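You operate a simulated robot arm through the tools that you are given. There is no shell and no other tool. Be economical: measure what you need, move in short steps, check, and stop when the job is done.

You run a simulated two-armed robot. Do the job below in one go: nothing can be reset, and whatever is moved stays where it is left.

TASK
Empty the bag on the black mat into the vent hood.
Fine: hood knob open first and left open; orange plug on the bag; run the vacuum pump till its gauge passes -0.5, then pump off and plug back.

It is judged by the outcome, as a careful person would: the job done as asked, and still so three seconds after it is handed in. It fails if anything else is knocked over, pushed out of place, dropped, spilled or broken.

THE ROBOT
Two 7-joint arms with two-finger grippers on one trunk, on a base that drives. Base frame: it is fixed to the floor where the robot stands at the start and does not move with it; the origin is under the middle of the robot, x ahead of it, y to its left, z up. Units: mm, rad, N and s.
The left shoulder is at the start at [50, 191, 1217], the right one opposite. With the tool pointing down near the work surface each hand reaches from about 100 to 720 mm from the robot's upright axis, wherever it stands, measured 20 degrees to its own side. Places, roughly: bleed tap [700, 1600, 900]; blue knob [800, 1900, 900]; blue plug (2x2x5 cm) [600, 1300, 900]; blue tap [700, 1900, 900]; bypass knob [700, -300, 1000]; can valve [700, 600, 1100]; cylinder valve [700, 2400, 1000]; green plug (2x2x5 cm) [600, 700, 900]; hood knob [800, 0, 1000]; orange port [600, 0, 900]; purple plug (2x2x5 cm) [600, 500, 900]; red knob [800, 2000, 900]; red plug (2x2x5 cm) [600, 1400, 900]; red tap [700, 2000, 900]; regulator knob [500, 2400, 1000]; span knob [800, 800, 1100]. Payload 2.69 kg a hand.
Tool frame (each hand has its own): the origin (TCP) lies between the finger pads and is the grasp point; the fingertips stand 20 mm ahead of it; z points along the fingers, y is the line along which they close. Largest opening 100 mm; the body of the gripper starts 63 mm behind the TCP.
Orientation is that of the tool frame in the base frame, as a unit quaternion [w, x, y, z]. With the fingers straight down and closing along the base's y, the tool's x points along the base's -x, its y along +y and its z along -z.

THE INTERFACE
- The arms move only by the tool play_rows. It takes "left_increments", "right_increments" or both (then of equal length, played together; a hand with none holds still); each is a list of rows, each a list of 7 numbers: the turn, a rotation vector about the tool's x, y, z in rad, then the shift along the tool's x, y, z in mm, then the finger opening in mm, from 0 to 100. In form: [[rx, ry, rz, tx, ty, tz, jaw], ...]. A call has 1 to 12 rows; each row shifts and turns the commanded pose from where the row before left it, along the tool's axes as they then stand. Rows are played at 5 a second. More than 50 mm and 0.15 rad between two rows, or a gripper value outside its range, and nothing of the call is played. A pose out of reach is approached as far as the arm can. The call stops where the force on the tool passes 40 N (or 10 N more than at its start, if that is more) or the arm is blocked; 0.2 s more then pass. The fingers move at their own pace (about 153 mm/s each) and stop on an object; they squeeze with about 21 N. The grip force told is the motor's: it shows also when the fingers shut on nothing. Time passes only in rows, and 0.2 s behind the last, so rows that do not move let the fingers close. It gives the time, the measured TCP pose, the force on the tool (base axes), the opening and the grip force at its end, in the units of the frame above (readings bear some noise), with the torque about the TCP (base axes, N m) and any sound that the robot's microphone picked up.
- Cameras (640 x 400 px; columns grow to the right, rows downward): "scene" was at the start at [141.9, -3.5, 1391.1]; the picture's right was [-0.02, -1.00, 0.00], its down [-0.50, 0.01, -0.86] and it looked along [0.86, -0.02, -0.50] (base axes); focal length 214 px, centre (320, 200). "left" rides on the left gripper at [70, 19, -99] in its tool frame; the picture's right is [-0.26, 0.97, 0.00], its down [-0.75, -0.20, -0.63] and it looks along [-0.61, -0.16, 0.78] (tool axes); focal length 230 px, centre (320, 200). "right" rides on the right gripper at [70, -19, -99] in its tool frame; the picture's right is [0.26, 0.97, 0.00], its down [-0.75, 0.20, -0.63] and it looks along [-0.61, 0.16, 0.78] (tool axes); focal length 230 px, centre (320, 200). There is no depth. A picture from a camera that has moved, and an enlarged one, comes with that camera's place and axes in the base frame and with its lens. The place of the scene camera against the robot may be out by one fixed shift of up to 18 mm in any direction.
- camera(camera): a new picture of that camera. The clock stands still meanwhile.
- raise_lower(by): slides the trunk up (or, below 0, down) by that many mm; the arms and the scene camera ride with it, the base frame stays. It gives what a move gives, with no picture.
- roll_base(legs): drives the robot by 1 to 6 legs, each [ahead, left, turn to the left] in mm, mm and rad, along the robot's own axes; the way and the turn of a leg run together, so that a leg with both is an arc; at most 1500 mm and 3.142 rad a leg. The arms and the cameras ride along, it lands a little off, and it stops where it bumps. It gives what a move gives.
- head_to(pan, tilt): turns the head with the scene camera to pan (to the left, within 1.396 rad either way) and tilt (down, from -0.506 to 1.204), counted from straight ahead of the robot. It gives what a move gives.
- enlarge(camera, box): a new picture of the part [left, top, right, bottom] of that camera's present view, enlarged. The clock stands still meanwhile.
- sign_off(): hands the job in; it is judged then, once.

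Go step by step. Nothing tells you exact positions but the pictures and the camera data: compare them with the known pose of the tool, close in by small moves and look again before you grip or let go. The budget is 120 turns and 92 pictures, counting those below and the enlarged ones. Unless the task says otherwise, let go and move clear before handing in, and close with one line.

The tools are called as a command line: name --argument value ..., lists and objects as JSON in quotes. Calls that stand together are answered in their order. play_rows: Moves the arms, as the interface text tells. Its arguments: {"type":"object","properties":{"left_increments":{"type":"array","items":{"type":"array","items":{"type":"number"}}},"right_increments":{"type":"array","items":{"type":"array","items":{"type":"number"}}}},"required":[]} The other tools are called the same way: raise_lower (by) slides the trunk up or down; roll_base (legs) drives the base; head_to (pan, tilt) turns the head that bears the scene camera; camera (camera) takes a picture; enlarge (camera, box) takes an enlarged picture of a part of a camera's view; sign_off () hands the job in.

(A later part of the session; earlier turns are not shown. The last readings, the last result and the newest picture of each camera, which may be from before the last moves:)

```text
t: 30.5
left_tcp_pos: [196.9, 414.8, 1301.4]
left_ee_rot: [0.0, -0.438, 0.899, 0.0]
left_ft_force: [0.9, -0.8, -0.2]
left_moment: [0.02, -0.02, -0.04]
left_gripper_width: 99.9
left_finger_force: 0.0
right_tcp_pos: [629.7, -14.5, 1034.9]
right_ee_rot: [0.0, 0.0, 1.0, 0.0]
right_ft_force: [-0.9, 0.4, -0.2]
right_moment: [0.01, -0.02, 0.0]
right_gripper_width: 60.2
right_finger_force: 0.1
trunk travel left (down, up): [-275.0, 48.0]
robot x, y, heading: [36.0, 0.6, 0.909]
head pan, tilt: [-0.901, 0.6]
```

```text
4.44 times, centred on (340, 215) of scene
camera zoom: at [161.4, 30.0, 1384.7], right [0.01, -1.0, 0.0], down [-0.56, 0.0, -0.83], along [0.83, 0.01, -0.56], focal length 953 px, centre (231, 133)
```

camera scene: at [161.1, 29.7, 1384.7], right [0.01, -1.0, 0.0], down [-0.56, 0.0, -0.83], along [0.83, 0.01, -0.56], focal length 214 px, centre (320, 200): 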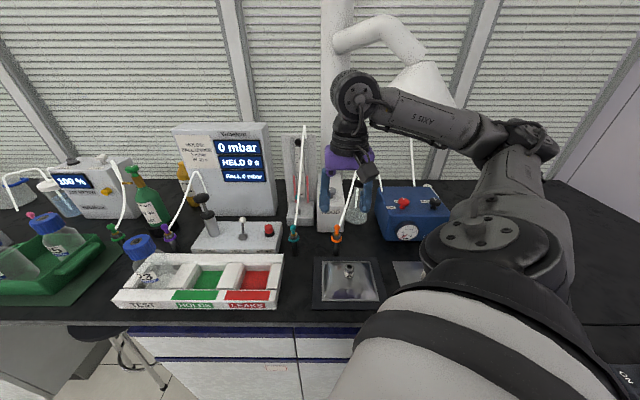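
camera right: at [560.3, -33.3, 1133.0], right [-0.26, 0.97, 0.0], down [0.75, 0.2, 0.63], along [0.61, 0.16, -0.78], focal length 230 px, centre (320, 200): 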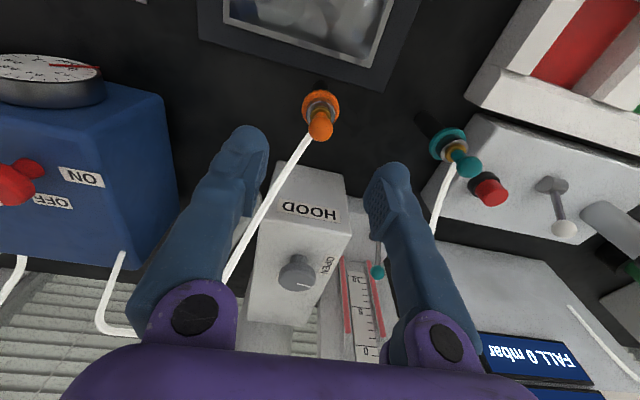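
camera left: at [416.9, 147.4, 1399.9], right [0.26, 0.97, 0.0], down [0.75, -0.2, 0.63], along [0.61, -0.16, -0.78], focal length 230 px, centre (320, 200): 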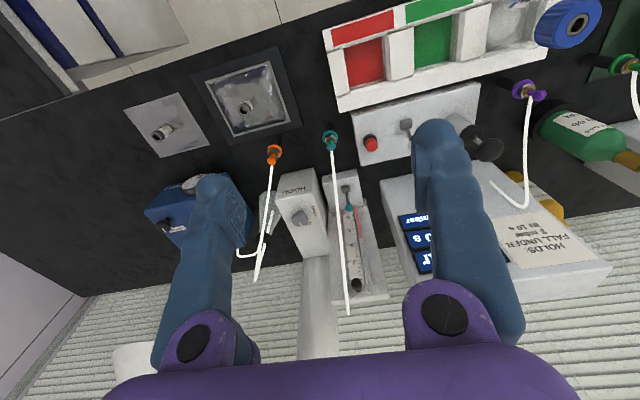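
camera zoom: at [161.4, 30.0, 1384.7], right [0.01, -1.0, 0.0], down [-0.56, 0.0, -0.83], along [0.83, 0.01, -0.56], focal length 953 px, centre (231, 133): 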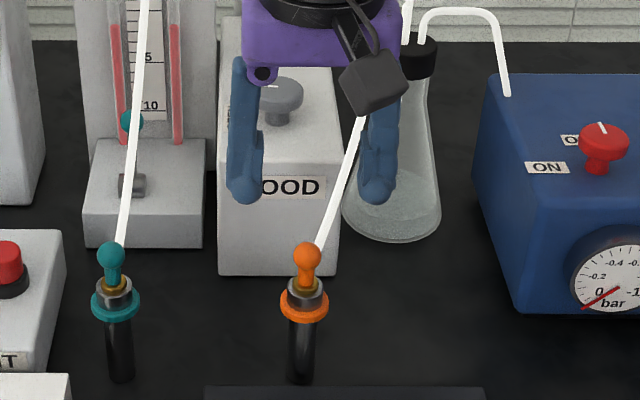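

The parked plug is the orange bulb in its stand; the hand is centred over it. I descend around it.

play_rows --right_increments '[[0, 0, 0, 1, -1, 30, 50], [0, 0, 0, 0, 0, 30, 50], [0, 0, 0, 0, 0, 18, 50], [0, 0, 0, 0, 0, 0, 50]]'

camera --camera "right"

enlarge --camera "scene" --box '[300, 190, 370, 260]'

```text
t: 31.5
left_tcp_pos: [198.8, 416.0, 1300.1]
left_ee_rot: [0.0, -0.438, 0.899, 0.0]
left_ft_force: [-0.4, -0.3, 0.7]
left_moment: [-0.01, 0.03, 0.01]
left_gripper_width: 99.8
left_finger_force: 0.1
right_tcp_pos: [628.0, -15.4, 956.3]
right_ee_rot: [0.0, 0.001, 1.0, 0.0]
right_ft_force: [0.7, -1.5, 0.8]
right_moment: [-0.01, 0.0, 0.02]
right_gripper_width: 50.0
right_finger_force: 0.1
trunk travel left (down, up): [-275.0, 48.0]
robot x, y, heading: [35.4, 0.1, 0.906]
head pan, tilt: [-0.901, 0.6]
```

```text
54 pictures are left
camera right: at [559.2, -34.6, 1054.8], right [-0.26, 0.97, 0.0], down [0.75, 0.2, 0.63], along [0.61, 0.16, -0.78], focal length 230 px, centre (320, 200)
```

right: 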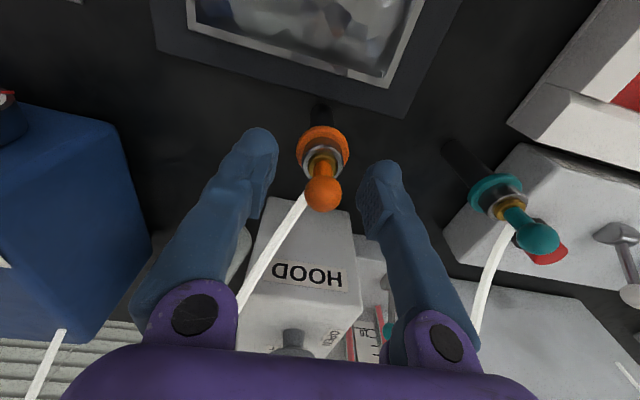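

```text
5.71 times, centred on (335, 225) of scene
camera zoom: at [161.6, 30.2, 1384.6], right [0.01, -1.0, 0.0], down [-0.56, 0.0, -0.83], along [0.83, 0.01, -0.56], focal length 1226 px, centre (234, 57)
```

zoom: 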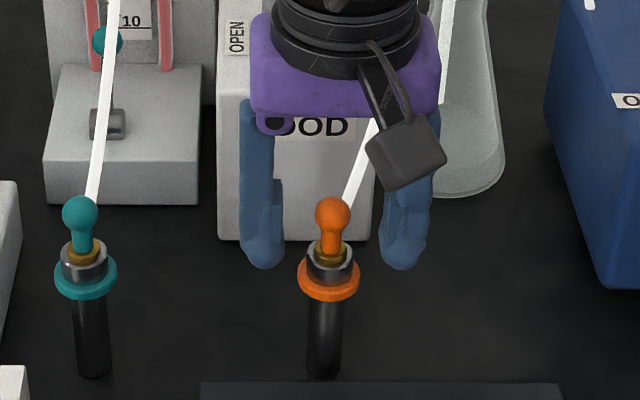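

The bulb sits at the grasp point. I close and then lift slightly.

play_rows --right_increments '[[0, 0, 0, 0, 0, 2, 50], [0, 0, 0, 0, 0, 0, 5], [0, 0, 0, 0, 0, 0, 5], [0, 0, 0, 0, 0, 0, 5]]'

play_rows --right_increments '[[0, 0, 0, 0, 0, -8, 5], [0, 0, 0, 0, 0, -8, 5], [0, 0, 0, 0, 0, -12, 5], [0, 0, 0, 0, 0, -12, 5], [0, 0, 0, 0, 0, -15, 5], [0, 0, 0, 0, 0, -15, 5]]'

camera --camera "right"

enlarge --camera "scene" --box '[300, 170, 370, 260]'

```text
t: 32.5
left_tcp_pos: [194.7, 415.1, 1300.6]
left_ee_rot: [0.001, -0.438, 0.899, -0.001]
left_ft_force: [-0.2, 0.5, 0.0]
left_moment: [-0.03, -0.02, 0.03]
left_gripper_width: 100.2
left_finger_force: 0.1
right_tcp_pos: [628.8, -14.9, 957.3]
right_ee_rot: [0.002, 0.001, 1.0, 0.001]
right_ft_force: [5.8, -1.1, 23.8]
right_moment: [-0.01, 0.01, 0.0]
right_gripper_width: 9.1
right_finger_force: 20.8
trunk travel left (down, up): [-275.0, 48.0]
robot x, y, heading: [33.9, -1.8, 0.906]
head pan, tilt: [-0.901, 0.6]
```

```text
t: 33.9
left_tcp_pos: [197.2, 416.2, 1301.0]
left_ee_rot: [0.0, -0.438, 0.899, -0.001]
left_ft_force: [0.7, -0.3, -0.1]
left_moment: [0.06, 0.02, 0.02]
left_gripper_width: 100.0
left_finger_force: 0.1
right_tcp_pos: [628.3, -16.9, 1024.4]
right_ee_rot: [0.0, 0.001, 1.0, 0.0]
right_ft_force: [0.6, 0.6, -0.4]
right_moment: [0.02, -0.03, -0.03]
right_gripper_width: 9.1
right_finger_force: 21.2
trunk travel left (down, up): [-275.0, 48.0]
robot x, y, heading: [40.7, 2.1, 0.908]
head pan, tilt: [-0.901, 0.6]
```

```text
52 pictures are left
camera right: at [559.2, -34.7, 1122.8], right [-0.26, 0.97, 0.0], down [0.75, 0.2, 0.63], along [0.61, 0.16, -0.78], focal length 230 px, centre (320, 200)
```

right: 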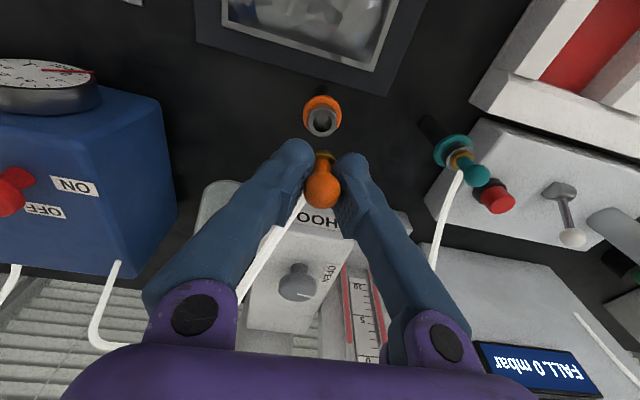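

```text
4.44 times, centred on (335, 215) of scene
camera zoom: at [161.6, 30.2, 1384.6], right [0.01, -1.0, 0.0], down [-0.56, 0.0, -0.83], along [0.83, 0.01, -0.56], focal length 953 px, centre (253, 133)
```

zoom: 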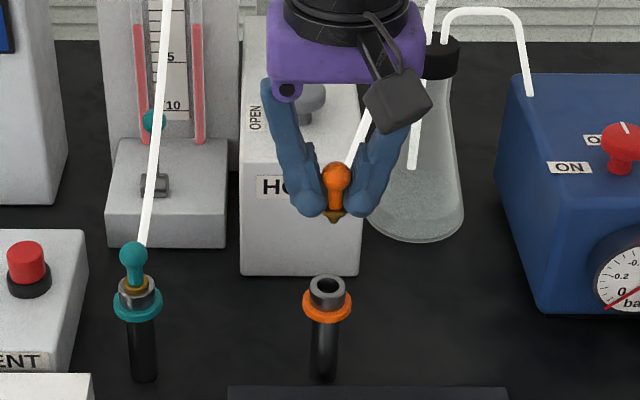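

The plug is out and held. I carry it to above the bag port.

play_rows --right_increments '[[0, 0, 0, 35, -9, 0, 5], [0, 0, 0, 35, -9, 0, 5], [0, 0, 0, 34, -9, 0, 5], [0, 0, 0, 0, 0, 20, 5], [0, 0, 0, 0, 0, 0, 5]]'

camera --camera "right"

enlarge --camera "scene" --box '[300, 190, 400, 310]'

```text
t: 35.1
left_tcp_pos: [197.6, 416.0, 1301.8]
left_ee_rot: [-0.001, -0.438, 0.899, 0.0]
left_ft_force: [-0.2, 0.8, 0.1]
left_moment: [0.0, -0.02, 0.0]
left_gripper_width: 100.4
left_finger_force: 0.1
right_tcp_pos: [525.0, -44.4, 1006.1]
right_ee_rot: [0.0, 0.001, 1.0, 0.0]
right_ft_force: [-1.0, 0.2, -0.7]
right_moment: [0.01, 0.0, -0.03]
right_gripper_width: 9.1
right_finger_force: 20.6
trunk travel left (down, up): [-275.0, 48.0]
robot x, y, heading: [36.5, 2.4, 0.908]
head pan, tilt: [-0.901, 0.6]
```

```text
50 pictures are left
camera right: at [455.8, -62.4, 1103.8], right [-0.26, 0.97, 0.0], down [0.75, 0.2, 0.63], along [0.61, 0.16, -0.78], focal length 230 px, centre (320, 200)
```

right: 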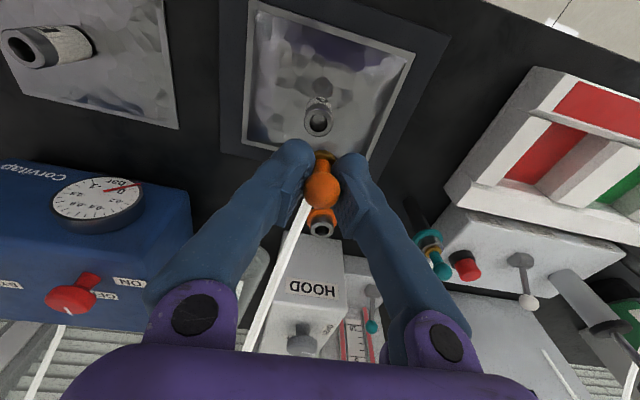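

```text
3.33 times, centred on (350, 250) of scene
camera zoom: at [161.0, 30.0, 1384.7], right [0.01, -1.0, 0.0], down [-0.56, 0.0, -0.83], along [0.83, 0.01, -0.56], focal length 715 px, centre (220, 33)
```

zoom: 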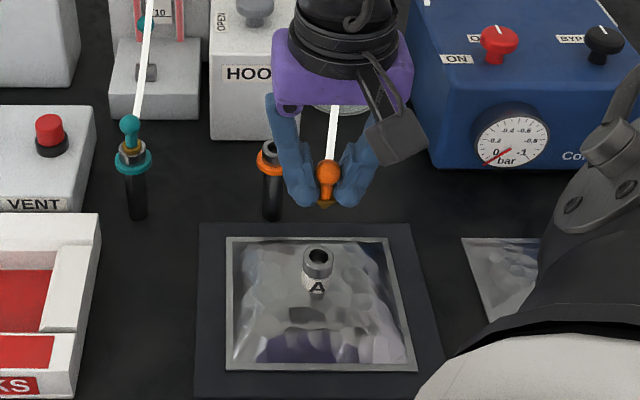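

The port mouth reads about [528, -46, 900]. I correct by 3 mm and come down to just above it.

play_rows --right_increments '[[0, 0, 0, -3, -1, 20, 5], [0, 0, 0, 0, 0, 20, 5], [0, 0, 0, 0, 0, 8, 5], [0, 0, 0, 0, 0, 0, 5]]'

enlarge --camera "right" --box '[240, 60, 400, 220]'

enlarge --camera "scene" --box '[315, 220, 385, 300]'

```text
t: 36.1
left_tcp_pos: [198.3, 416.0, 1301.3]
left_ee_rot: [0.001, -0.438, 0.899, 0.0]
left_ft_force: [0.0, 0.6, 0.7]
left_moment: [0.01, 0.01, 0.0]
left_gripper_width: 100.0
left_finger_force: 0.1
right_tcp_pos: [527.0, -44.3, 956.6]
right_ee_rot: [0.001, 0.0, 1.0, 0.0]
right_ft_force: [-0.1, 0.0, -0.1]
right_moment: [-0.03, -0.01, -0.01]
right_gripper_width: 9.4
right_finger_force: 21.1
trunk travel left (down, up): [-275.0, 48.0]
robot x, y, heading: [37.8, 4.8, 0.901]
head pan, tilt: [-0.901, 0.6]
```

```text
2.50 times, centred on (320, 140) of right
camera zoom: at [458.1, -62.4, 1055.0], right [-0.26, 0.97, 0.0], down [0.75, 0.2, 0.63], along [0.61, 0.16, -0.78], focal length 575 px, centre (320, 350)
```

zoom: 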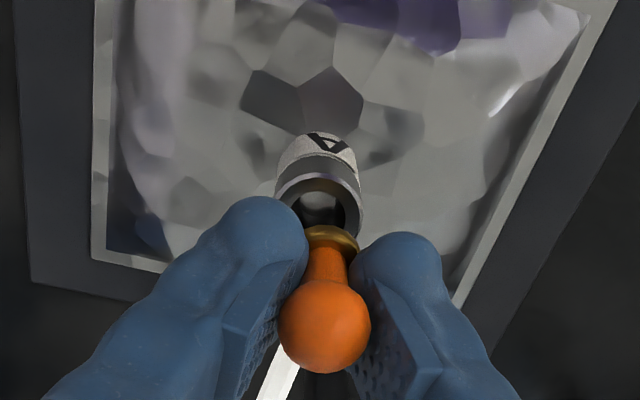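

```text
5.00 times, centred on (350, 260) of scene
camera zoom: at [161.7, 30.2, 1384.6], right [0.01, -1.0, 0.0], down [-0.56, 0.0, -0.83], along [0.83, 0.01, -0.56], focal length 1072 px, centre (170, -100)
```

zoom: 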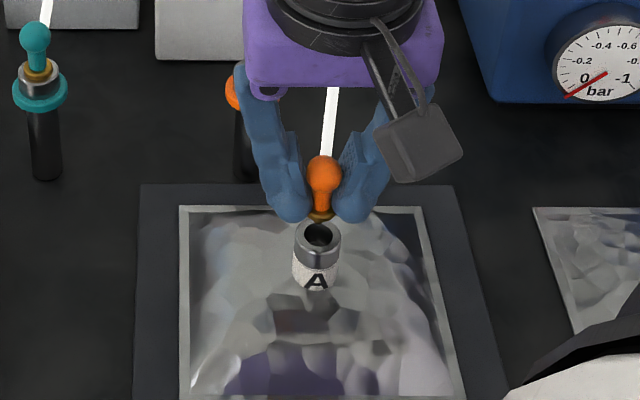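

Plug and port line up within about a millimetre. I nudge 1 mm toward -y and push in slowly.

play_rows --right_increments '[[0, 0, 0, 0.5, -1.2, 3, 5], [0, 0, 0, 0, 0, 3, 5], [0, 0, 0, 0, 0, 3, 5], [0, 0, 0, 0, 0, 3, 5], [0, 0, 0, 0, 0, 3, 5], [0, 0, 0, 0, 0, 0, 5]]'

enlarge --camera "right" --box '[240, 80, 400, 240]'

enlarge --camera "scene" --box '[315, 220, 385, 300]'

```text
t: 37.5
left_tcp_pos: [197.2, 415.4, 1300.5]
left_ee_rot: [0.0, -0.439, 0.898, 0.0]
left_ft_force: [0.1, -0.3, -0.5]
left_moment: [0.02, -0.01, -0.01]
left_gripper_width: 99.6
left_finger_force: 0.1
right_tcp_pos: [527.9, -45.2, 941.6]
right_ee_rot: [0.0, 0.001, 1.0, 0.0]
right_ft_force: [-0.5, 0.6, -0.2]
right_moment: [0.02, 0.01, 0.01]
right_gripper_width: 9.1
right_finger_force: 21.4
trunk travel left (down, up): [-275.0, 48.0]
robot x, y, heading: [39.4, -1.1, 0.908]
head pan, tilt: [-0.901, 0.6]
```

```text
2.50 times, centred on (320, 160) of right
camera zoom: at [458.5, -63.6, 1040.4], right [-0.26, 0.97, 0.0], down [0.75, 0.2, 0.63], along [0.61, 0.16, -0.78], focal length 575 px, centre (320, 300)
```

zoom: 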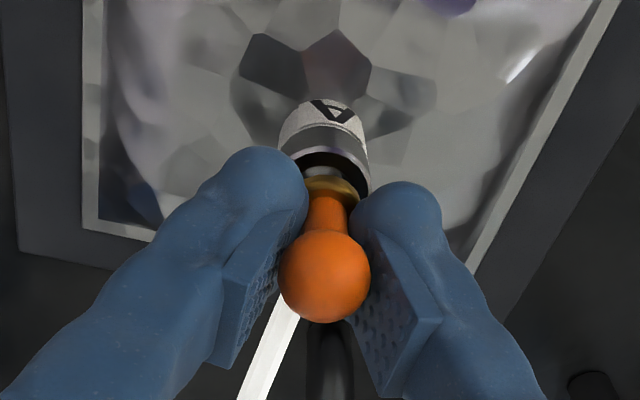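

```text
5.00 times, centred on (350, 260) of scene
camera zoom: at [161.7, 30.2, 1384.6], right [0.01, -1.0, 0.0], down [-0.56, 0.0, -0.83], along [0.83, 0.01, -0.56], focal length 1072 px, centre (170, -100)
```

zoom: 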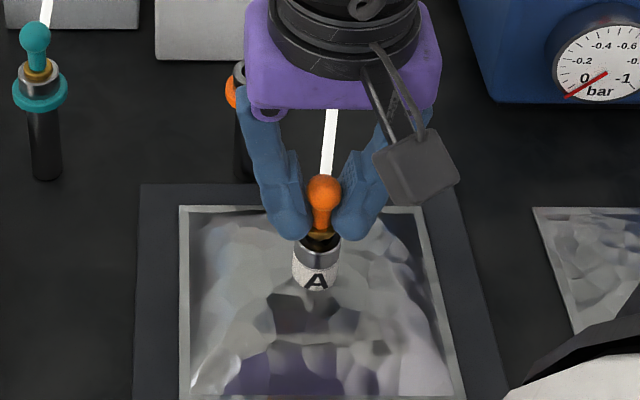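

The stem is entering the port. I continue down until it seats.

play_rows --right_increments '[[0, 0, 0, 0, -0.3, 2, 5], [0, 0, 0, 0, 0, 2, 5], [0, 0, 0, 0, 0, 2, 5], [0, 0, 0, 0, 0, 2, 5], [0, 0, 0, 0, 0, 2, 5], [0, 0, 0, 0, 0, 0, 5]]'

enlarge --camera "right" --box '[240, 80, 400, 240]'

enlarge --camera "scene" --box '[315, 220, 385, 300]'

```text
t: 38.9
left_tcp_pos: [195.9, 416.4, 1301.7]
left_ee_rot: [0.0, -0.438, 0.899, 0.0]
left_ft_force: [0.5, -0.1, -1.0]
left_moment: [0.01, -0.03, 0.01]
left_gripper_width: 100.1
left_finger_force: 0.0
right_tcp_pos: [527.3, -45.0, 932.9]
right_ee_rot: [0.002, 0.001, 1.0, 0.0]
right_ft_force: [3.2, -2.8, 19.7]
right_moment: [-0.02, 0.04, 0.05]
right_gripper_width: 9.3
right_finger_force: 21.0
trunk travel left (down, up): [-275.0, 48.0]
robot x, y, heading: [34.3, 1.0, 0.908]
head pan, tilt: [-0.901, 0.6]
```

```text
2.50 times, centred on (320, 160) of right
camera zoom: at [457.6, -63.9, 1031.4], right [-0.26, 0.97, 0.0], down [0.75, 0.2, 0.63], along [0.61, 0.16, -0.77], focal length 575 px, centre (320, 300)
```

zoom: 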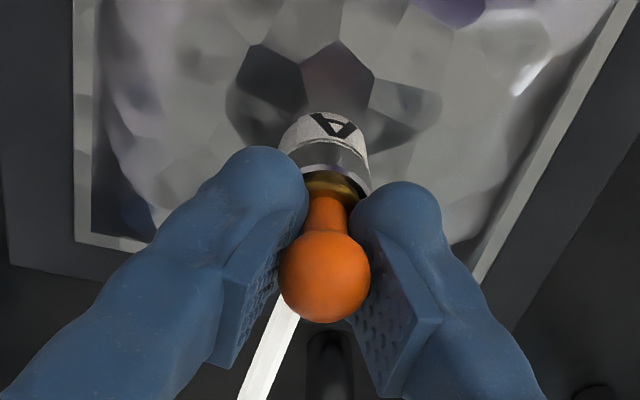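

```text
5.00 times, centred on (350, 260) of scene
camera zoom: at [160.5, 30.0, 1385.1], right [0.01, -1.0, 0.0], down [-0.56, 0.0, -0.83], along [0.83, 0.01, -0.56], focal length 1072 px, centre (170, -100)
```

zoom: 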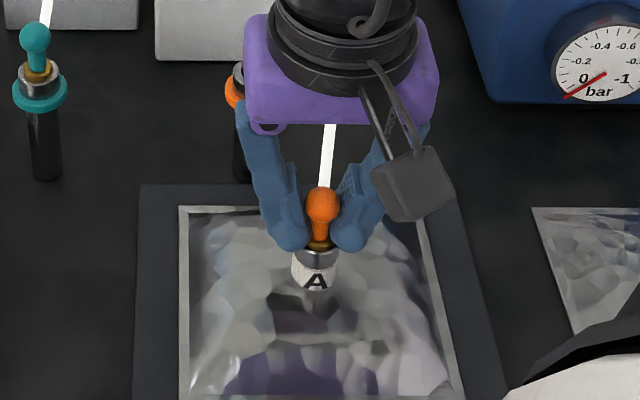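

It's seated with about 20 N of push, just like in its stand. I let go and rise.

play_rows --right_increments '[[0, 0, 0, 0, 0, -1, 5], [0, 0, 0, 0, 0, 0, 50], [0, 0, 0, 0, 0, 0, 50], [0, 0, 0, 0, 0, -25, 50], [0, 0, 0, 0, 0, -45, 50], [0, 0, 0, 0, 0, -45, 50], [0, 0, 0, 0, 0, -45, 50]]'

camera --camera "right"

enlarge --camera "scene" --box '[310, 170, 440, 300]'

```text
t: 40.5
left_tcp_pos: [196.1, 415.3, 1301.7]
left_ee_rot: [-0.001, -0.439, 0.899, 0.0]
left_ft_force: [-0.8, -0.2, -0.4]
left_moment: [0.0, 0.01, -0.02]
left_gripper_width: 100.2
left_finger_force: 0.1
right_tcp_pos: [524.8, -46.6, 1093.5]
right_ee_rot: [0.0, 0.0, 1.0, -0.002]
right_ft_force: [0.0, -1.3, 0.3]
right_moment: [-0.03, 0.0, 0.0]
right_gripper_width: 50.0
right_finger_force: 0.0
trunk travel left (down, up): [-275.0, 48.0]
robot x, y, heading: [36.7, -1.3, 0.906]
head pan, tilt: [-0.901, 0.6]
```

```text
42 pictures are left
camera right: at [455.2, -64.6, 1192.2], right [-0.26, 0.97, 0.0], down [0.75, 0.2, 0.63], along [0.61, 0.16, -0.78], focal length 230 px, centre (320, 200)
```

right: 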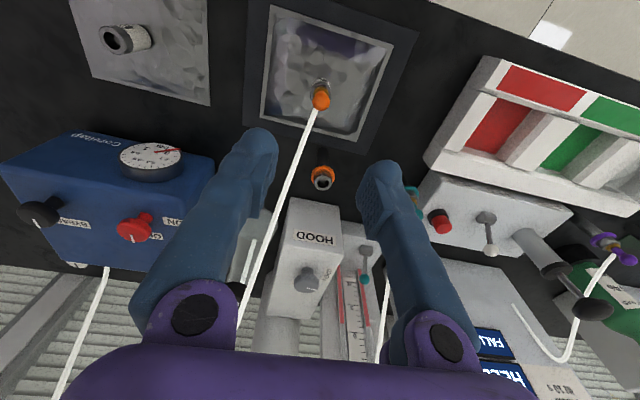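

```text
3.08 times, centred on (375, 235) of scene
camera zoom: at [161.2, 30.1, 1384.6], right [0.01, -1.0, 0.0], down [-0.56, 0.0, -0.83], along [0.83, 0.01, -0.56], focal length 660 px, centre (151, 92)
```

zoom: 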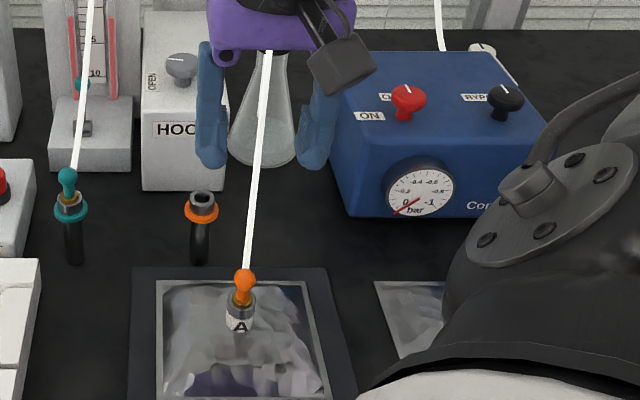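

The plug is on the bag. Next the pump's red knob, near [720, -234, 985]; since the exhaust cone hangs behind it, I'll approach with the hand tilted back.

play_rows --right_increments '[[0, 0, 0, 0, 0, -36, 66], [0, 0, 0, 0, 0, -36, 66], [0, 0, 0, 0, 0, -36, 66], [0, 0, 0, -23, -36, 0, 66], [0, 0, 0, -23, -36, 0, 66], [0, 0, 0, -23, -36, 0, 66], [0, 0, 0, -23, -36, 0, 66], [0, 0, 0, -23, -36, 0, 66], [0, -0.125, 0, 0, 0, 0, 66], [0, -0.125, 0, 0, 0, 0, 66], [0.036, 0, 0.143, 0, 0, 0, 66], [0.036, 0, 0.143, 0, 0, 0, 66]]'

camera --camera "right"

camera --camera "scene"

```text
t: 43.1
left_tcp_pos: [198.0, 414.4, 1301.7]
left_ee_rot: [0.0, -0.439, 0.899, 0.0]
left_ft_force: [0.7, 0.2, -0.5]
left_moment: [0.03, -0.02, 0.02]
left_gripper_width: 100.1
left_finger_force: 0.1
right_tcp_pos: [641.9, -225.8, 1201.4]
right_ee_rot: [0.122, 0.147, 0.981, -0.018]
right_ft_force: [0.4, -0.1, -0.7]
right_moment: [-0.01, 0.01, -0.01]
right_gripper_width: 66.1
right_finger_force: 0.0
trunk travel left (down, up): [-275.0, 48.0]
robot x, y, heading: [37.6, 0.6, 0.908]
head pan, tilt: [-0.901, 0.6]
```

```text
40 pictures are left
camera right: at [549.0, -216.2, 1279.4], right [0.05, 1.0, -0.06], down [0.6, 0.02, 0.8], along [0.8, -0.07, -0.6], focal length 230 px, centre (320, 200)
```

right: 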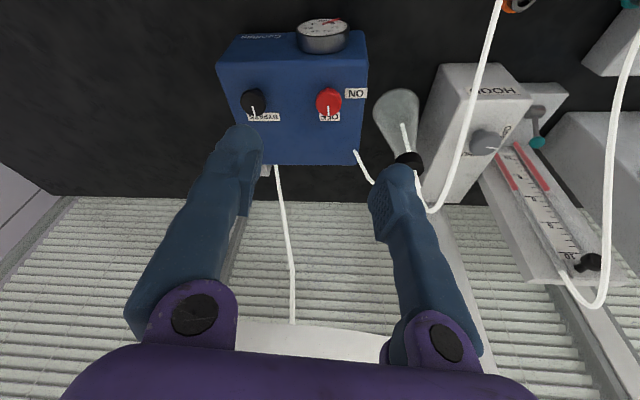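

```text
39 pictures are left
camera scene: at [161.5, 30.3, 1384.6], right [0.01, -1.0, 0.0], down [-0.56, 0.0, -0.83], along [0.83, 0.01, -0.56], focal length 214 px, centre (320, 200)
```

scene: 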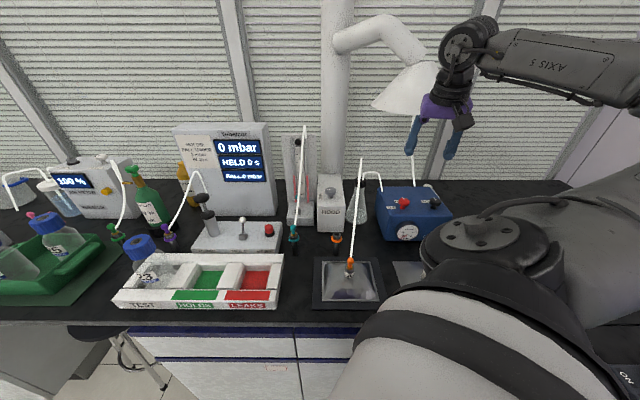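

Knob at about [717, -231, 985], cone rim stays behind x≈815. I come in above the knob.

play_rows --right_increments '[[0.037, 0, 0.145, 0, 0, 0, 66], [0, 0, 0, -12.6, 9.4, 44.5, 66], [0, 0, 0, -12.6, 9.4, 44.5, 66], [0, 0, 0, -12.6, 9.4, 44.5, 66]]'

camera --camera "right"

```text
t: 44.1
left_tcp_pos: [199.7, 415.6, 1300.4]
left_ee_rot: [-0.002, -0.438, 0.899, 0.001]
left_ft_force: [0.7, -0.3, 0.2]
left_moment: [-0.01, 0.06, -0.01]
left_gripper_width: 99.8
left_finger_force: 0.1
right_tcp_pos: [719.3, -228.7, 1081.6]
right_ee_rot: [0.121, 0.22, 0.968, -0.027]
right_ft_force: [-0.5, -0.2, -0.8]
right_moment: [-0.03, -0.01, 0.0]
right_gripper_width: 66.2
right_finger_force: 0.1
trunk travel left (down, up): [-275.0, 48.0]
robot x, y, heading: [36.4, 1.6, 0.91]
head pan, tilt: [-0.901, 0.6]
```

```text
38 pictures are left
camera right: at [629.2, -206.5, 1159.8], right [0.19, 0.98, -0.06], down [0.6, -0.07, 0.8], along [0.77, -0.19, -0.6], focal length 230 px, centre (320, 200)
```

right: 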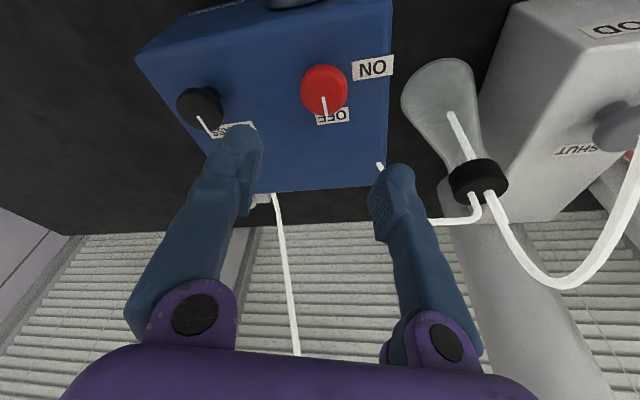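

Knob refined to [715, -231]. I descend to just above it.

play_rows --right_increments '[[0, 0, 0, 10, -1.7, 33.5, 66], [0, 0, 0, 10, -1.7, 33.5, 66], [0, 0, 0, 0, 0, 0, 66]]'

camera --camera "right"

enlarge --camera "scene" --box '[360, 130, 460, 250]'

```text
t: 44.9
left_tcp_pos: [196.8, 415.5, 1300.4]
left_ee_rot: [0.001, -0.439, 0.899, 0.001]
left_ft_force: [0.4, -1.0, -0.9]
left_moment: [0.02, -0.05, -0.01]
left_gripper_width: 99.9
left_finger_force: 0.0
right_tcp_pos: [713.4, -232.4, 1012.4]
right_ee_rot: [0.122, 0.22, 0.967, -0.027]
right_ft_force: [-0.5, 0.0, 0.3]
right_moment: [0.0, 0.0, -0.01]
right_gripper_width: 66.0
right_finger_force: 0.0
trunk travel left (down, up): [-275.0, 48.0]
robot x, y, heading: [37.1, 3.3, 0.907]
head pan, tilt: [-0.901, 0.6]
```

```text
37 pictures are left
camera right: at [623.2, -208.2, 1091.1], right [0.19, 0.98, -0.06], down [0.6, -0.07, 0.8], along [0.78, -0.19, -0.6], focal length 230 px, centre (320, 200)
```

right: 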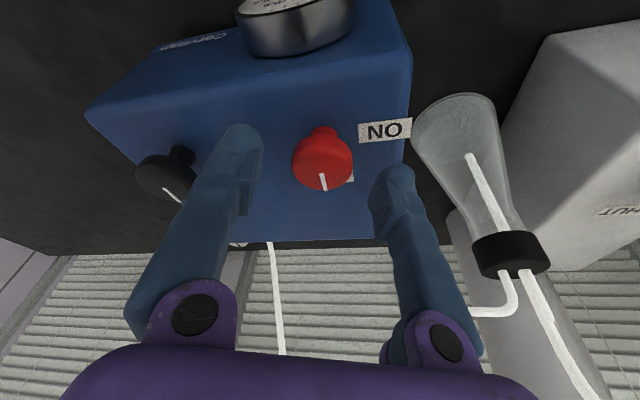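

```text
3.33 times, centred on (410, 190) of scene
camera zoom: at [161.4, 30.2, 1384.7], right [0.01, -1.0, 0.0], down [-0.56, 0.0, -0.83], along [0.83, 0.01, -0.56], focal length 715 px, centre (20, 233)
```

zoom: 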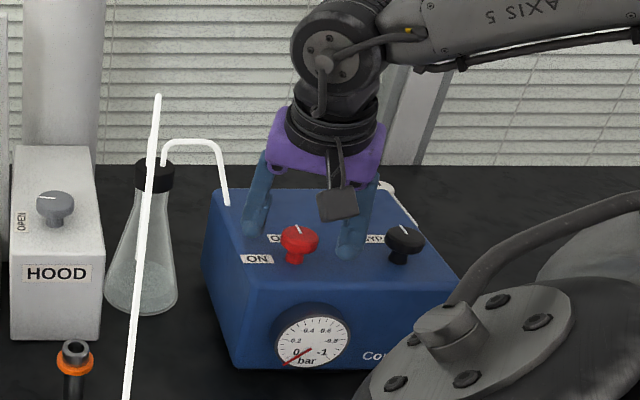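

I lower onto the knob and close.

play_rows --right_increments '[[0, 0, 0, 4, 0.8, 10, 66], [0, 0, 0, 3.6, 0.8, 10.5, 66], [0, 0, 0, 0, 0, 0, 20], [0, 0, 0, 0, 0, 0, 20], [0, 0, 0, 0, 0, 0, 20]]'

enlarge --camera "right" --box '[200, 100, 440, 280]'

```text
t: 46.0
left_tcp_pos: [192.8, 415.9, 1302.0]
left_ee_rot: [0.002, -0.439, 0.899, -0.001]
left_ft_force: [-0.6, 0.1, -0.2]
left_moment: [0.0, 0.0, 0.02]
left_gripper_width: 100.0
left_finger_force: 0.1
right_tcp_pos: [711.1, -230.2, 996.0]
right_ee_rot: [0.127, 0.22, 0.967, -0.029]
right_ft_force: [-12.2, 0.9, 20.4]
right_moment: [0.05, 0.63, 0.02]
right_gripper_width: 26.8
right_finger_force: 45.3
trunk travel left (down, up): [-275.0, 48.0]
robot x, y, heading: [34.6, 1.8, 0.905]
head pan, tilt: [-0.901, 0.6]
stopped in row 5 (right hand): the force on the tool passed its limit at 46 N (the readings are from after the stop); the commanded pose is now the measured one
```

```text
2.22 times, centred on (320, 190) of right
camera zoom: at [619.5, -206.9, 1073.3], right [0.2, 0.98, -0.07], down [0.59, -0.06, 0.8], along [0.78, -0.2, -0.59], focal length 511 px, centre (320, 222)
```

zoom: 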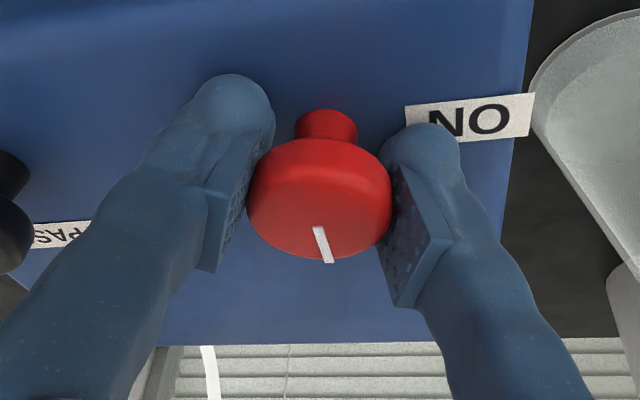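

Gripped. I turn it counter-clockwise about the vertical, part way first.

play_rows --right_increments '[[-0.03, 0, -0.116, 0, 0, 0, 20], [-0.03, 0, -0.116, 0, 0, 0, 20], [-0.03, 0, -0.116, 0, 0, 0, 20], [-0.03, 0, -0.116, 0, 0, 0, 20], [-0.03, 0, -0.116, 0, 0, 0, 20]]'

enlarge --camera "right" --box '[200, 100, 440, 280]'

```text
t: 47.2
left_tcp_pos: [193.4, 415.4, 1301.3]
left_ee_rot: [0.002, -0.438, 0.899, -0.002]
left_ft_force: [0.2, 0.0, -0.3]
left_moment: [-0.03, 0.0, 0.0]
left_gripper_width: 100.0
left_finger_force: 0.1
right_tcp_pos: [710.4, -230.4, 995.3]
right_ee_rot: [0.131, -0.076, 0.988, 0.006]
right_ft_force: [-13.1, -2.1, 26.5]
right_moment: [0.44, -0.43, -0.11]
right_gripper_width: 26.7
right_finger_force: 44.5
trunk travel left (down, up): [-275.0, 48.0]
robot x, y, heading: [38.1, -0.8, 0.905]
head pan, tilt: [-0.901, 0.6]
```

```text
2.22 times, centred on (320, 190) of right
camera zoom: at [622.3, -262.4, 1073.3], right [-0.39, 0.92, -0.07], down [0.52, 0.29, 0.8], along [0.75, 0.28, -0.59], focal length 511 px, centre (320, 222)
```

zoom: 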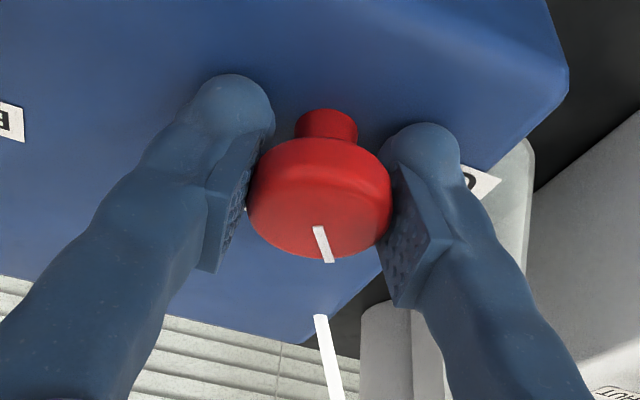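

It follows the hand well. I finish the turn.

play_rows --right_increments '[[-0.03, 0, -0.116, 0, 0, 0, 20], [-0.03, 0, -0.116, 0, 0, 0, 20], [-0.03, 0, -0.116, 0, 0, 0, 20], [-0.03, 0, -0.116, 0, 0, 0, 20], [-0.03, 0, -0.116, 0, 0, 0, 20]]'

enlarge --camera "scene" --box '[360, 160, 460, 250]'

```text
t: 48.1
left_tcp_pos: [196.2, 415.0, 1300.7]
left_ee_rot: [0.001, -0.437, 0.899, -0.001]
left_ft_force: [-0.7, -0.9, 0.1]
left_moment: [0.0, 0.01, -0.02]
left_gripper_width: 100.2
left_finger_force: 0.0
right_tcp_pos: [710.7, -229.6, 995.8]
right_ee_rot: [0.12, -0.239, 0.963, 0.025]
right_ft_force: [-10.5, -0.9, 10.1]
right_moment: [1.31, -0.35, 0.17]
right_gripper_width: 26.6
right_finger_force: 45.7
right hand out of reach, approached as far as the arm can: row 3, 4
trunk travel left (down, up): [-275.0, 48.0]
robot x, y, heading: [40.4, 0.1, 0.905]
head pan, tilt: [-0.901, 0.6]
stopped in row 4 (right hand): the force on the tool passed its limit at 65 N (the readings are from after the stop); the commanded pose is now the measured one
```

```text
4.44 times, centred on (410, 205) of scene
camera zoom: at [158.9, 30.2, 1384.6], right [0.0, -1.0, 0.0], down [-0.56, 0.0, -0.83], along [0.83, 0.0, -0.56], focal length 953 px, centre (-80, 178)
```

zoom: 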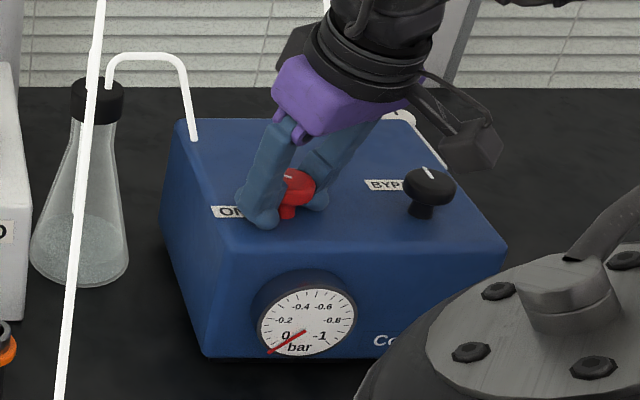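

The wrist limit came at about 0.93 rad. I open the fingers and see where the knob stays.

play_rows --right_increments '[[0, 0, 0, 0, 0, 0, 66], [0, 0, 0, 0, 0, 0, 66]]'

enlarge --camera "right" --box '[200, 100, 440, 280]'

```text
t: 48.7
left_tcp_pos: [196.7, 413.1, 1302.1]
left_ee_rot: [0.0, -0.438, 0.899, 0.0]
left_ft_force: [0.9, 0.2, 0.4]
left_moment: [0.04, -0.04, 0.04]
left_gripper_width: 99.8
left_finger_force: 0.0
right_tcp_pos: [714.0, -234.9, 997.1]
right_ee_rot: [0.122, -0.236, 0.964, 0.022]
right_ft_force: [10.3, -21.6, 26.6]
right_moment: [0.17, 0.24, 0.19]
right_gripper_width: 47.6
right_finger_force: 0.1
trunk travel left (down, up): [-275.0, 48.0]
robot x, y, heading: [34.3, -0.5, 0.907]
head pan, tilt: [-0.901, 0.6]
heard: click
```

```text
2.22 times, centred on (320, 190) of right
camera zoom: at [641.3, -292.4, 1075.4], right [-0.67, 0.74, -0.08], down [0.41, 0.45, 0.79], along [0.62, 0.5, -0.61], focal length 511 px, centre (320, 222)
```

zoom: 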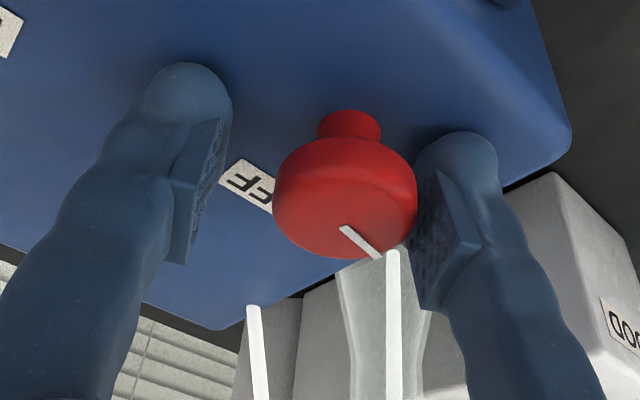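

A click — the pump switched on. There is some contact force, so I back the hand off along its axis and read the gauge.

play_rows --right_increments '[[0, 0, 0, 0, 0, -8, 66], [0, 0, 0, 0, 0, -12, 66], [0, 0, 0, 0, 0, -15, 66]]'

enlarge --camera "scene" --box '[330, 160, 450, 300]'

```text
t: 49.5
left_tcp_pos: [196.9, 415.2, 1299.9]
left_ee_rot: [0.0, -0.438, 0.899, -0.001]
left_ft_force: [0.3, -0.7, 0.5]
left_moment: [-0.01, -0.02, -0.03]
left_gripper_width: 100.3
left_finger_force: 0.0
right_tcp_pos: [707.1, -233.4, 1026.1]
right_ee_rot: [0.118, -0.24, 0.963, 0.023]
right_ft_force: [0.5, 0.7, 0.1]
right_moment: [-0.04, 0.02, 0.0]
right_gripper_width: 66.0
right_finger_force: 0.1
trunk travel left (down, up): [-275.0, 48.0]
robot x, y, heading: [36.7, -1.1, 0.907]
head pan, tilt: [-0.901, 0.6]
```

```text
2.86 times, centred on (390, 230) of scene
camera zoom: at [161.8, 30.3, 1384.5], right [0.01, -1.0, 0.0], down [-0.56, 0.0, -0.83], along [0.83, 0.0, -0.56], focal length 613 px, centre (120, 114)
```

zoom: 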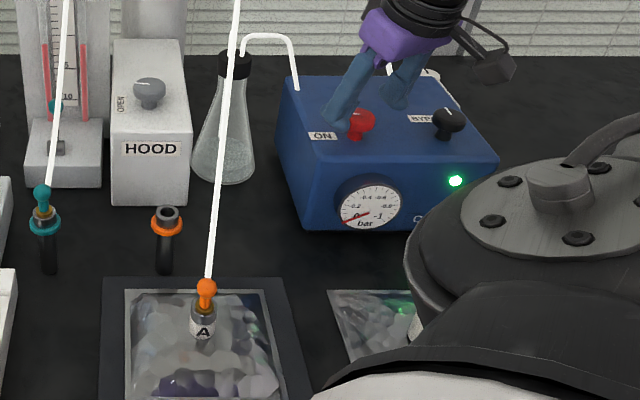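

The pump lamp is green and the needle has just started moving. I wait a little while holding above the knob.

play_rows --right_increments '[[0.012, 0, 0.05, 0, 0, 0, 66], [0, 0, 0, 0, 0, 0, 66], [0, 0, 0, 0, 0, 0, 66], [0, 0, 0, 0, 0, 0, 66], [0, 0, 0, 0, 0, 0, 66], [0, 0, 0, 0, 0, 0, 66], [0, 0, 0, 0, 0, 0, 66], [0, 0, 0, 0, 0, 0, 66]]'

enlarge --camera "scene" --box '[330, 160, 450, 300]'

enlarge --camera "right" --box '[160, 60, 480, 300]'

```text
t: 51.3
left_tcp_pos: [198.1, 415.9, 1301.1]
left_ee_rot: [-0.001, -0.439, 0.899, -0.001]
left_ft_force: [0.4, 0.1, -0.5]
left_moment: [0.03, 0.01, 0.01]
left_gripper_width: 100.0
left_finger_force: 0.0
right_tcp_pos: [706.3, -234.5, 1028.5]
right_ee_rot: [0.12, -0.214, 0.969, 0.02]
right_ft_force: [-0.1, 0.0, -0.5]
right_moment: [-0.01, -0.03, -0.02]
right_gripper_width: 66.3
right_finger_force: 0.2
trunk travel left (down, up): [-275.0, 48.0]
robot x, y, heading: [34.5, -1.1, 0.904]
head pan, tilt: [-0.901, 0.6]
```

```text
2.86 times, centred on (390, 230) of scene
camera zoom: at [161.9, 30.0, 1384.6], right [0.01, -1.0, 0.0], down [-0.56, 0.0, -0.83], along [0.83, 0.0, -0.56], focal length 613 px, centre (120, 114)
```

zoom: 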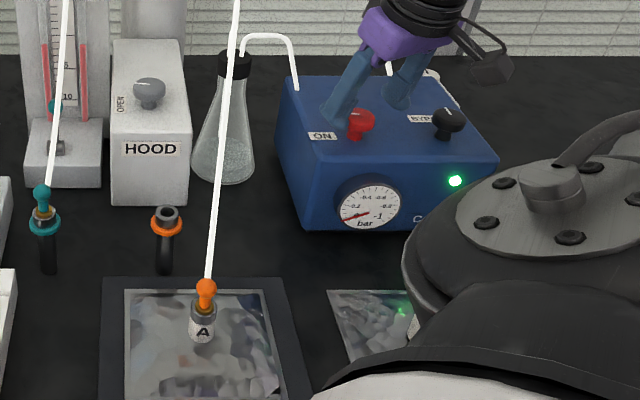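

```text
1.67 times, centred on (320, 180) of right
camera zoom: at [631.0, -288.4, 1107.1], right [-0.63, 0.77, -0.07], down [0.44, 0.43, 0.79], along [0.64, 0.47, -0.61], focal length 384 px, centre (320, 233)
```

zoom: 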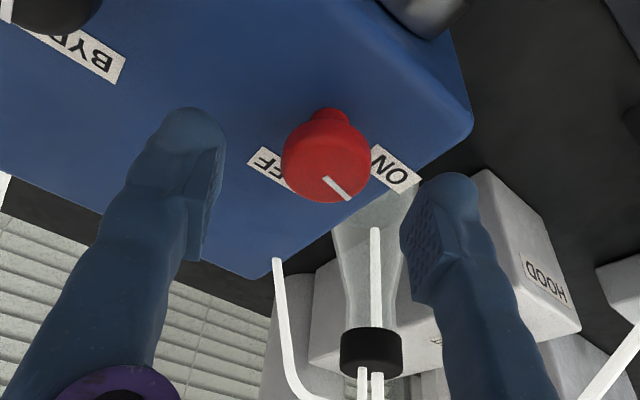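

The bag is going flat and the needle creeps. I wait on.

play_rows --right_increments '[[0, 0, 0, 0, 0, 0, 66], [0, 0, 0, 0, 0, 0, 66], [0, 0, 0, 0, 0, 0, 66], [0, 0, 0, 0, 0, 0, 66], [0, 0, 0, 0, 0, 0, 66], [0, 0, 0, 0, 0, 0, 66], [0, 0, 0, 0, 0, 0, 66], [0, 0, 0, 0, 0, 0, 66], [0, 0, 0, 0, 0, 0, 66], [0, 0, 0, 0, 0, 0, 66], [0, 0, 0, 0, 0, 0, 66], [0, 0, 0, 0, 0, 0, 66]]'

enlarge --camera "scene" --box '[340, 200, 430, 300]'

```text
t: 53.9
left_tcp_pos: [197.7, 415.6, 1301.1]
left_ee_rot: [-0.001, -0.438, 0.899, 0.001]
left_ft_force: [-0.2, -0.5, -1.0]
left_moment: [0.02, 0.0, -0.01]
left_gripper_width: 99.8
left_finger_force: 0.0
right_tcp_pos: [707.0, -234.4, 1027.0]
right_ee_rot: [0.12, -0.214, 0.969, 0.021]
right_ft_force: [0.5, 0.5, -0.9]
right_moment: [0.02, 0.03, 0.04]
right_gripper_width: 65.8
right_finger_force: 0.1
trunk travel left (down, up): [-275.0, 48.0]
robot x, y, heading: [39.9, 2.0, 0.906]
head pan, tilt: [-0.901, 0.6]
```

```text
4.00 times, centred on (385, 250) of scene
camera zoom: at [161.9, 30.0, 1384.6], right [0.01, -1.0, 0.0], down [-0.56, 0.0, -0.83], along [0.83, 0.0, -0.56], focal length 858 px, centre (60, 0)
```

zoom: 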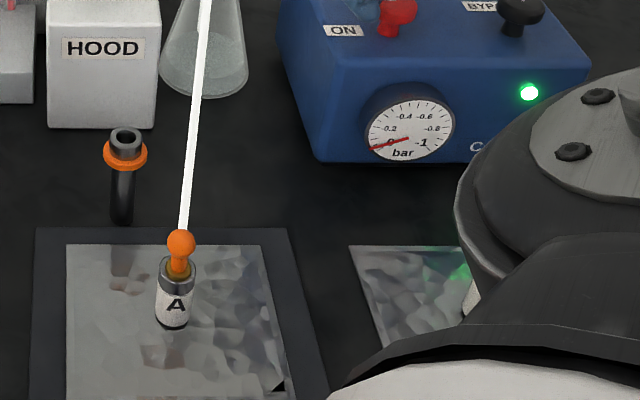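

The bag is almost flat, needle about -0.1. I wait some more.

play_rows --right_increments '[[0, 0, 0, 0, 0, 0, 66], [0, 0, 0, 0, 0, 0, 66], [0, 0, 0, 0, 0, 0, 66], [0, 0, 0, 0, 0, 0, 66], [0, 0, 0, 0, 0, 0, 66], [0, 0, 0, 0, 0, 0, 66], [0, 0, 0, 0, 0, 0, 66], [0, 0, 0, 0, 0, 0, 66], [0, 0, 0, 0, 0, 0, 66], [0, 0, 0, 0, 0, 0, 66], [0, 0, 0, 0, 0, 0, 66], [0, 0, 0, 0, 0, 0, 66]]'

enlarge --camera "scene" --box '[385, 215, 425, 255]'

```text
t: 56.5
left_tcp_pos: [198.6, 415.5, 1300.7]
left_ee_rot: [-0.001, -0.438, 0.899, 0.0]
left_ft_force: [0.4, -0.7, 0.5]
left_moment: [0.04, -0.01, -0.02]
left_gripper_width: 100.0
left_finger_force: 0.1
right_tcp_pos: [705.3, -233.3, 1029.4]
right_ee_rot: [0.12, -0.214, 0.969, 0.02]
right_ft_force: [-0.4, 0.4, 0.2]
right_moment: [-0.04, -0.01, -0.05]
right_gripper_width: 66.0
right_finger_force: 0.1
trunk travel left (down, up): [-275.0, 48.0]
robot x, y, heading: [36.4, -0.1, 0.91]
head pan, tilt: [-0.901, 0.6]
```

```text
10.00 times, centred on (405, 235) of scene
camera zoom: at [161.9, 30.0, 1384.6], right [0.01, -1.0, 0.0], down [-0.56, 0.0, -0.83], along [0.83, 0.0, -0.56], focal length 2145 px, centre (-530, -150)
```

zoom: 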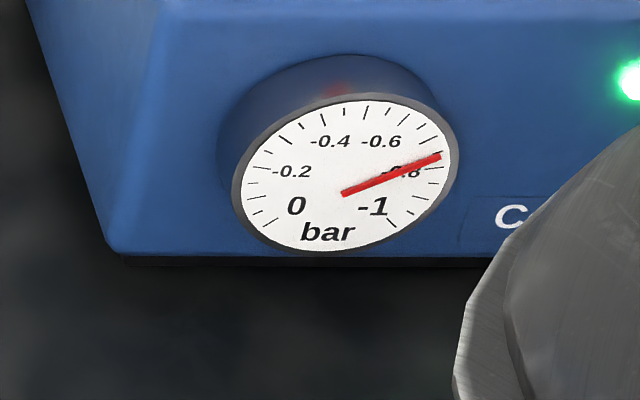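

The needle is already past -0.5 (about -0.8), so I switch the pump off at once: down, grip, turn clockwise, release.

play_rows --right_increments '[[0, 0, 0, 0.8, 0.6, 17, 66], [0, 0, 0, 0.7, 0.5, 15.5, 66], [0, 0, 0, 0, 0, 0, 20], [0, 0, 0, 0, 0, 0, 20], [0.03, 0, 0.116, 0, 0, 0, 20], [0.03, 0, 0.116, 0, 0, 0, 20], [0.03, 0, 0.116, 0, 0, 0, 20], [0.03, 0, 0.116, 0, 0, 0, 20], [0.03, 0, 0.116, 0, 0, 0, 20], [0.03, 0, 0.116, 0, 0, 0, 20], [0.03, 0, 0.116, 0, 0, 0, 20], [0.03, 0, 0.116, 0, 0, 0, 20]]'

```text
t: 59.1
left_tcp_pos: [198.1, 416.5, 1300.7]
left_ee_rot: [0.0, -0.439, 0.898, 0.0]
left_ft_force: [-0.3, 0.5, -0.2]
left_moment: [0.01, 0.01, 0.02]
left_gripper_width: 100.0
left_finger_force: 0.0
right_tcp_pos: [711.3, -232.1, 995.9]
right_ee_rot: [0.122, 0.258, 0.958, -0.041]
right_ft_force: [7.3, -1.3, 6.3]
right_moment: [0.11, 0.37, -0.03]
right_gripper_width: 27.0
right_finger_force: 44.7
trunk travel left (down, up): [-275.0, 48.0]
robot x, y, heading: [36.7, -0.9, 0.91]
head pan, tilt: [-0.901, 0.6]
heard: click
```

Click heard. I open and look at lamp and knob.

play_rows --right_increments '[[0, 0, 0, 0, 0, 0, 66], [0, 0, 0, 0, 0, 0, 66]]'

enlarge --camera "scene" --box '[330, 160, 450, 300]'

enlarge --camera "right" --box '[200, 100, 440, 280]'

```text
t: 59.7
left_tcp_pos: [195.5, 415.1, 1302.1]
left_ee_rot: [0.0, -0.438, 0.899, -0.001]
left_ft_force: [1.1, -1.2, 0.2]
left_moment: [0.02, 0.01, 0.0]
left_gripper_width: 100.1
left_finger_force: 0.1
right_tcp_pos: [708.8, -231.9, 996.3]
right_ee_rot: [0.121, 0.257, 0.958, -0.04]
right_ft_force: [-7.1, -4.6, 8.0]
right_moment: [0.16, 0.01, 0.19]
right_gripper_width: 61.0
right_finger_force: 0.0
trunk travel left (down, up): [-275.0, 48.0]
robot x, y, heading: [37.0, 1.7, 0.909]
head pan, tilt: [-0.901, 0.6]
```

```text
2.86 times, centred on (390, 230) of scene
camera zoom: at [159.8, 29.5, 1384.8], right [0.01, -1.0, 0.0], down [-0.56, 0.0, -0.83], along [0.83, 0.0, -0.56], focal length 613 px, centre (120, 114)
```

zoom: 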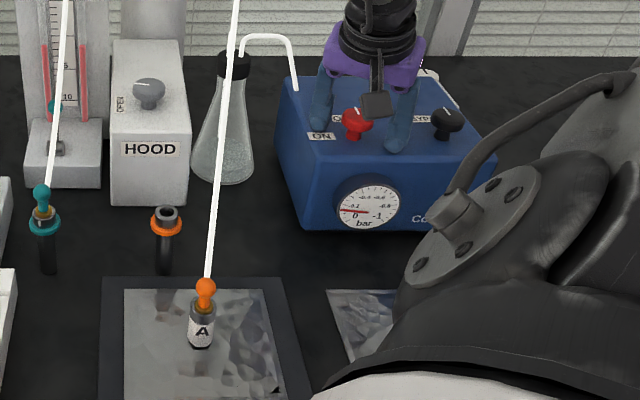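

```text
2.22 times, centred on (320, 190) of right
camera zoom: at [621.0, -200.2, 1075.1], right [0.27, 0.96, -0.08], down [0.6, -0.1, 0.8], along [0.76, -0.26, -0.6], focal length 511 px, centre (320, 222)
```

zoom: 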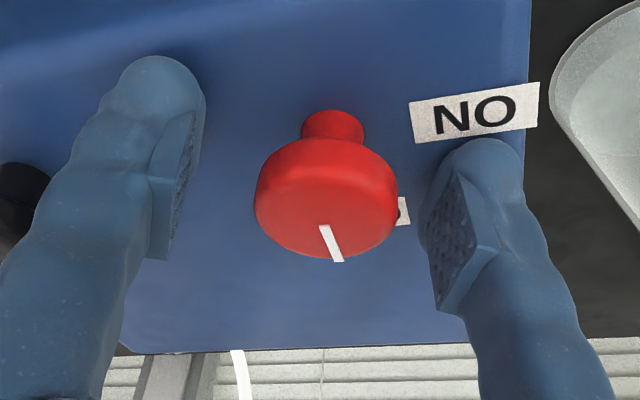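

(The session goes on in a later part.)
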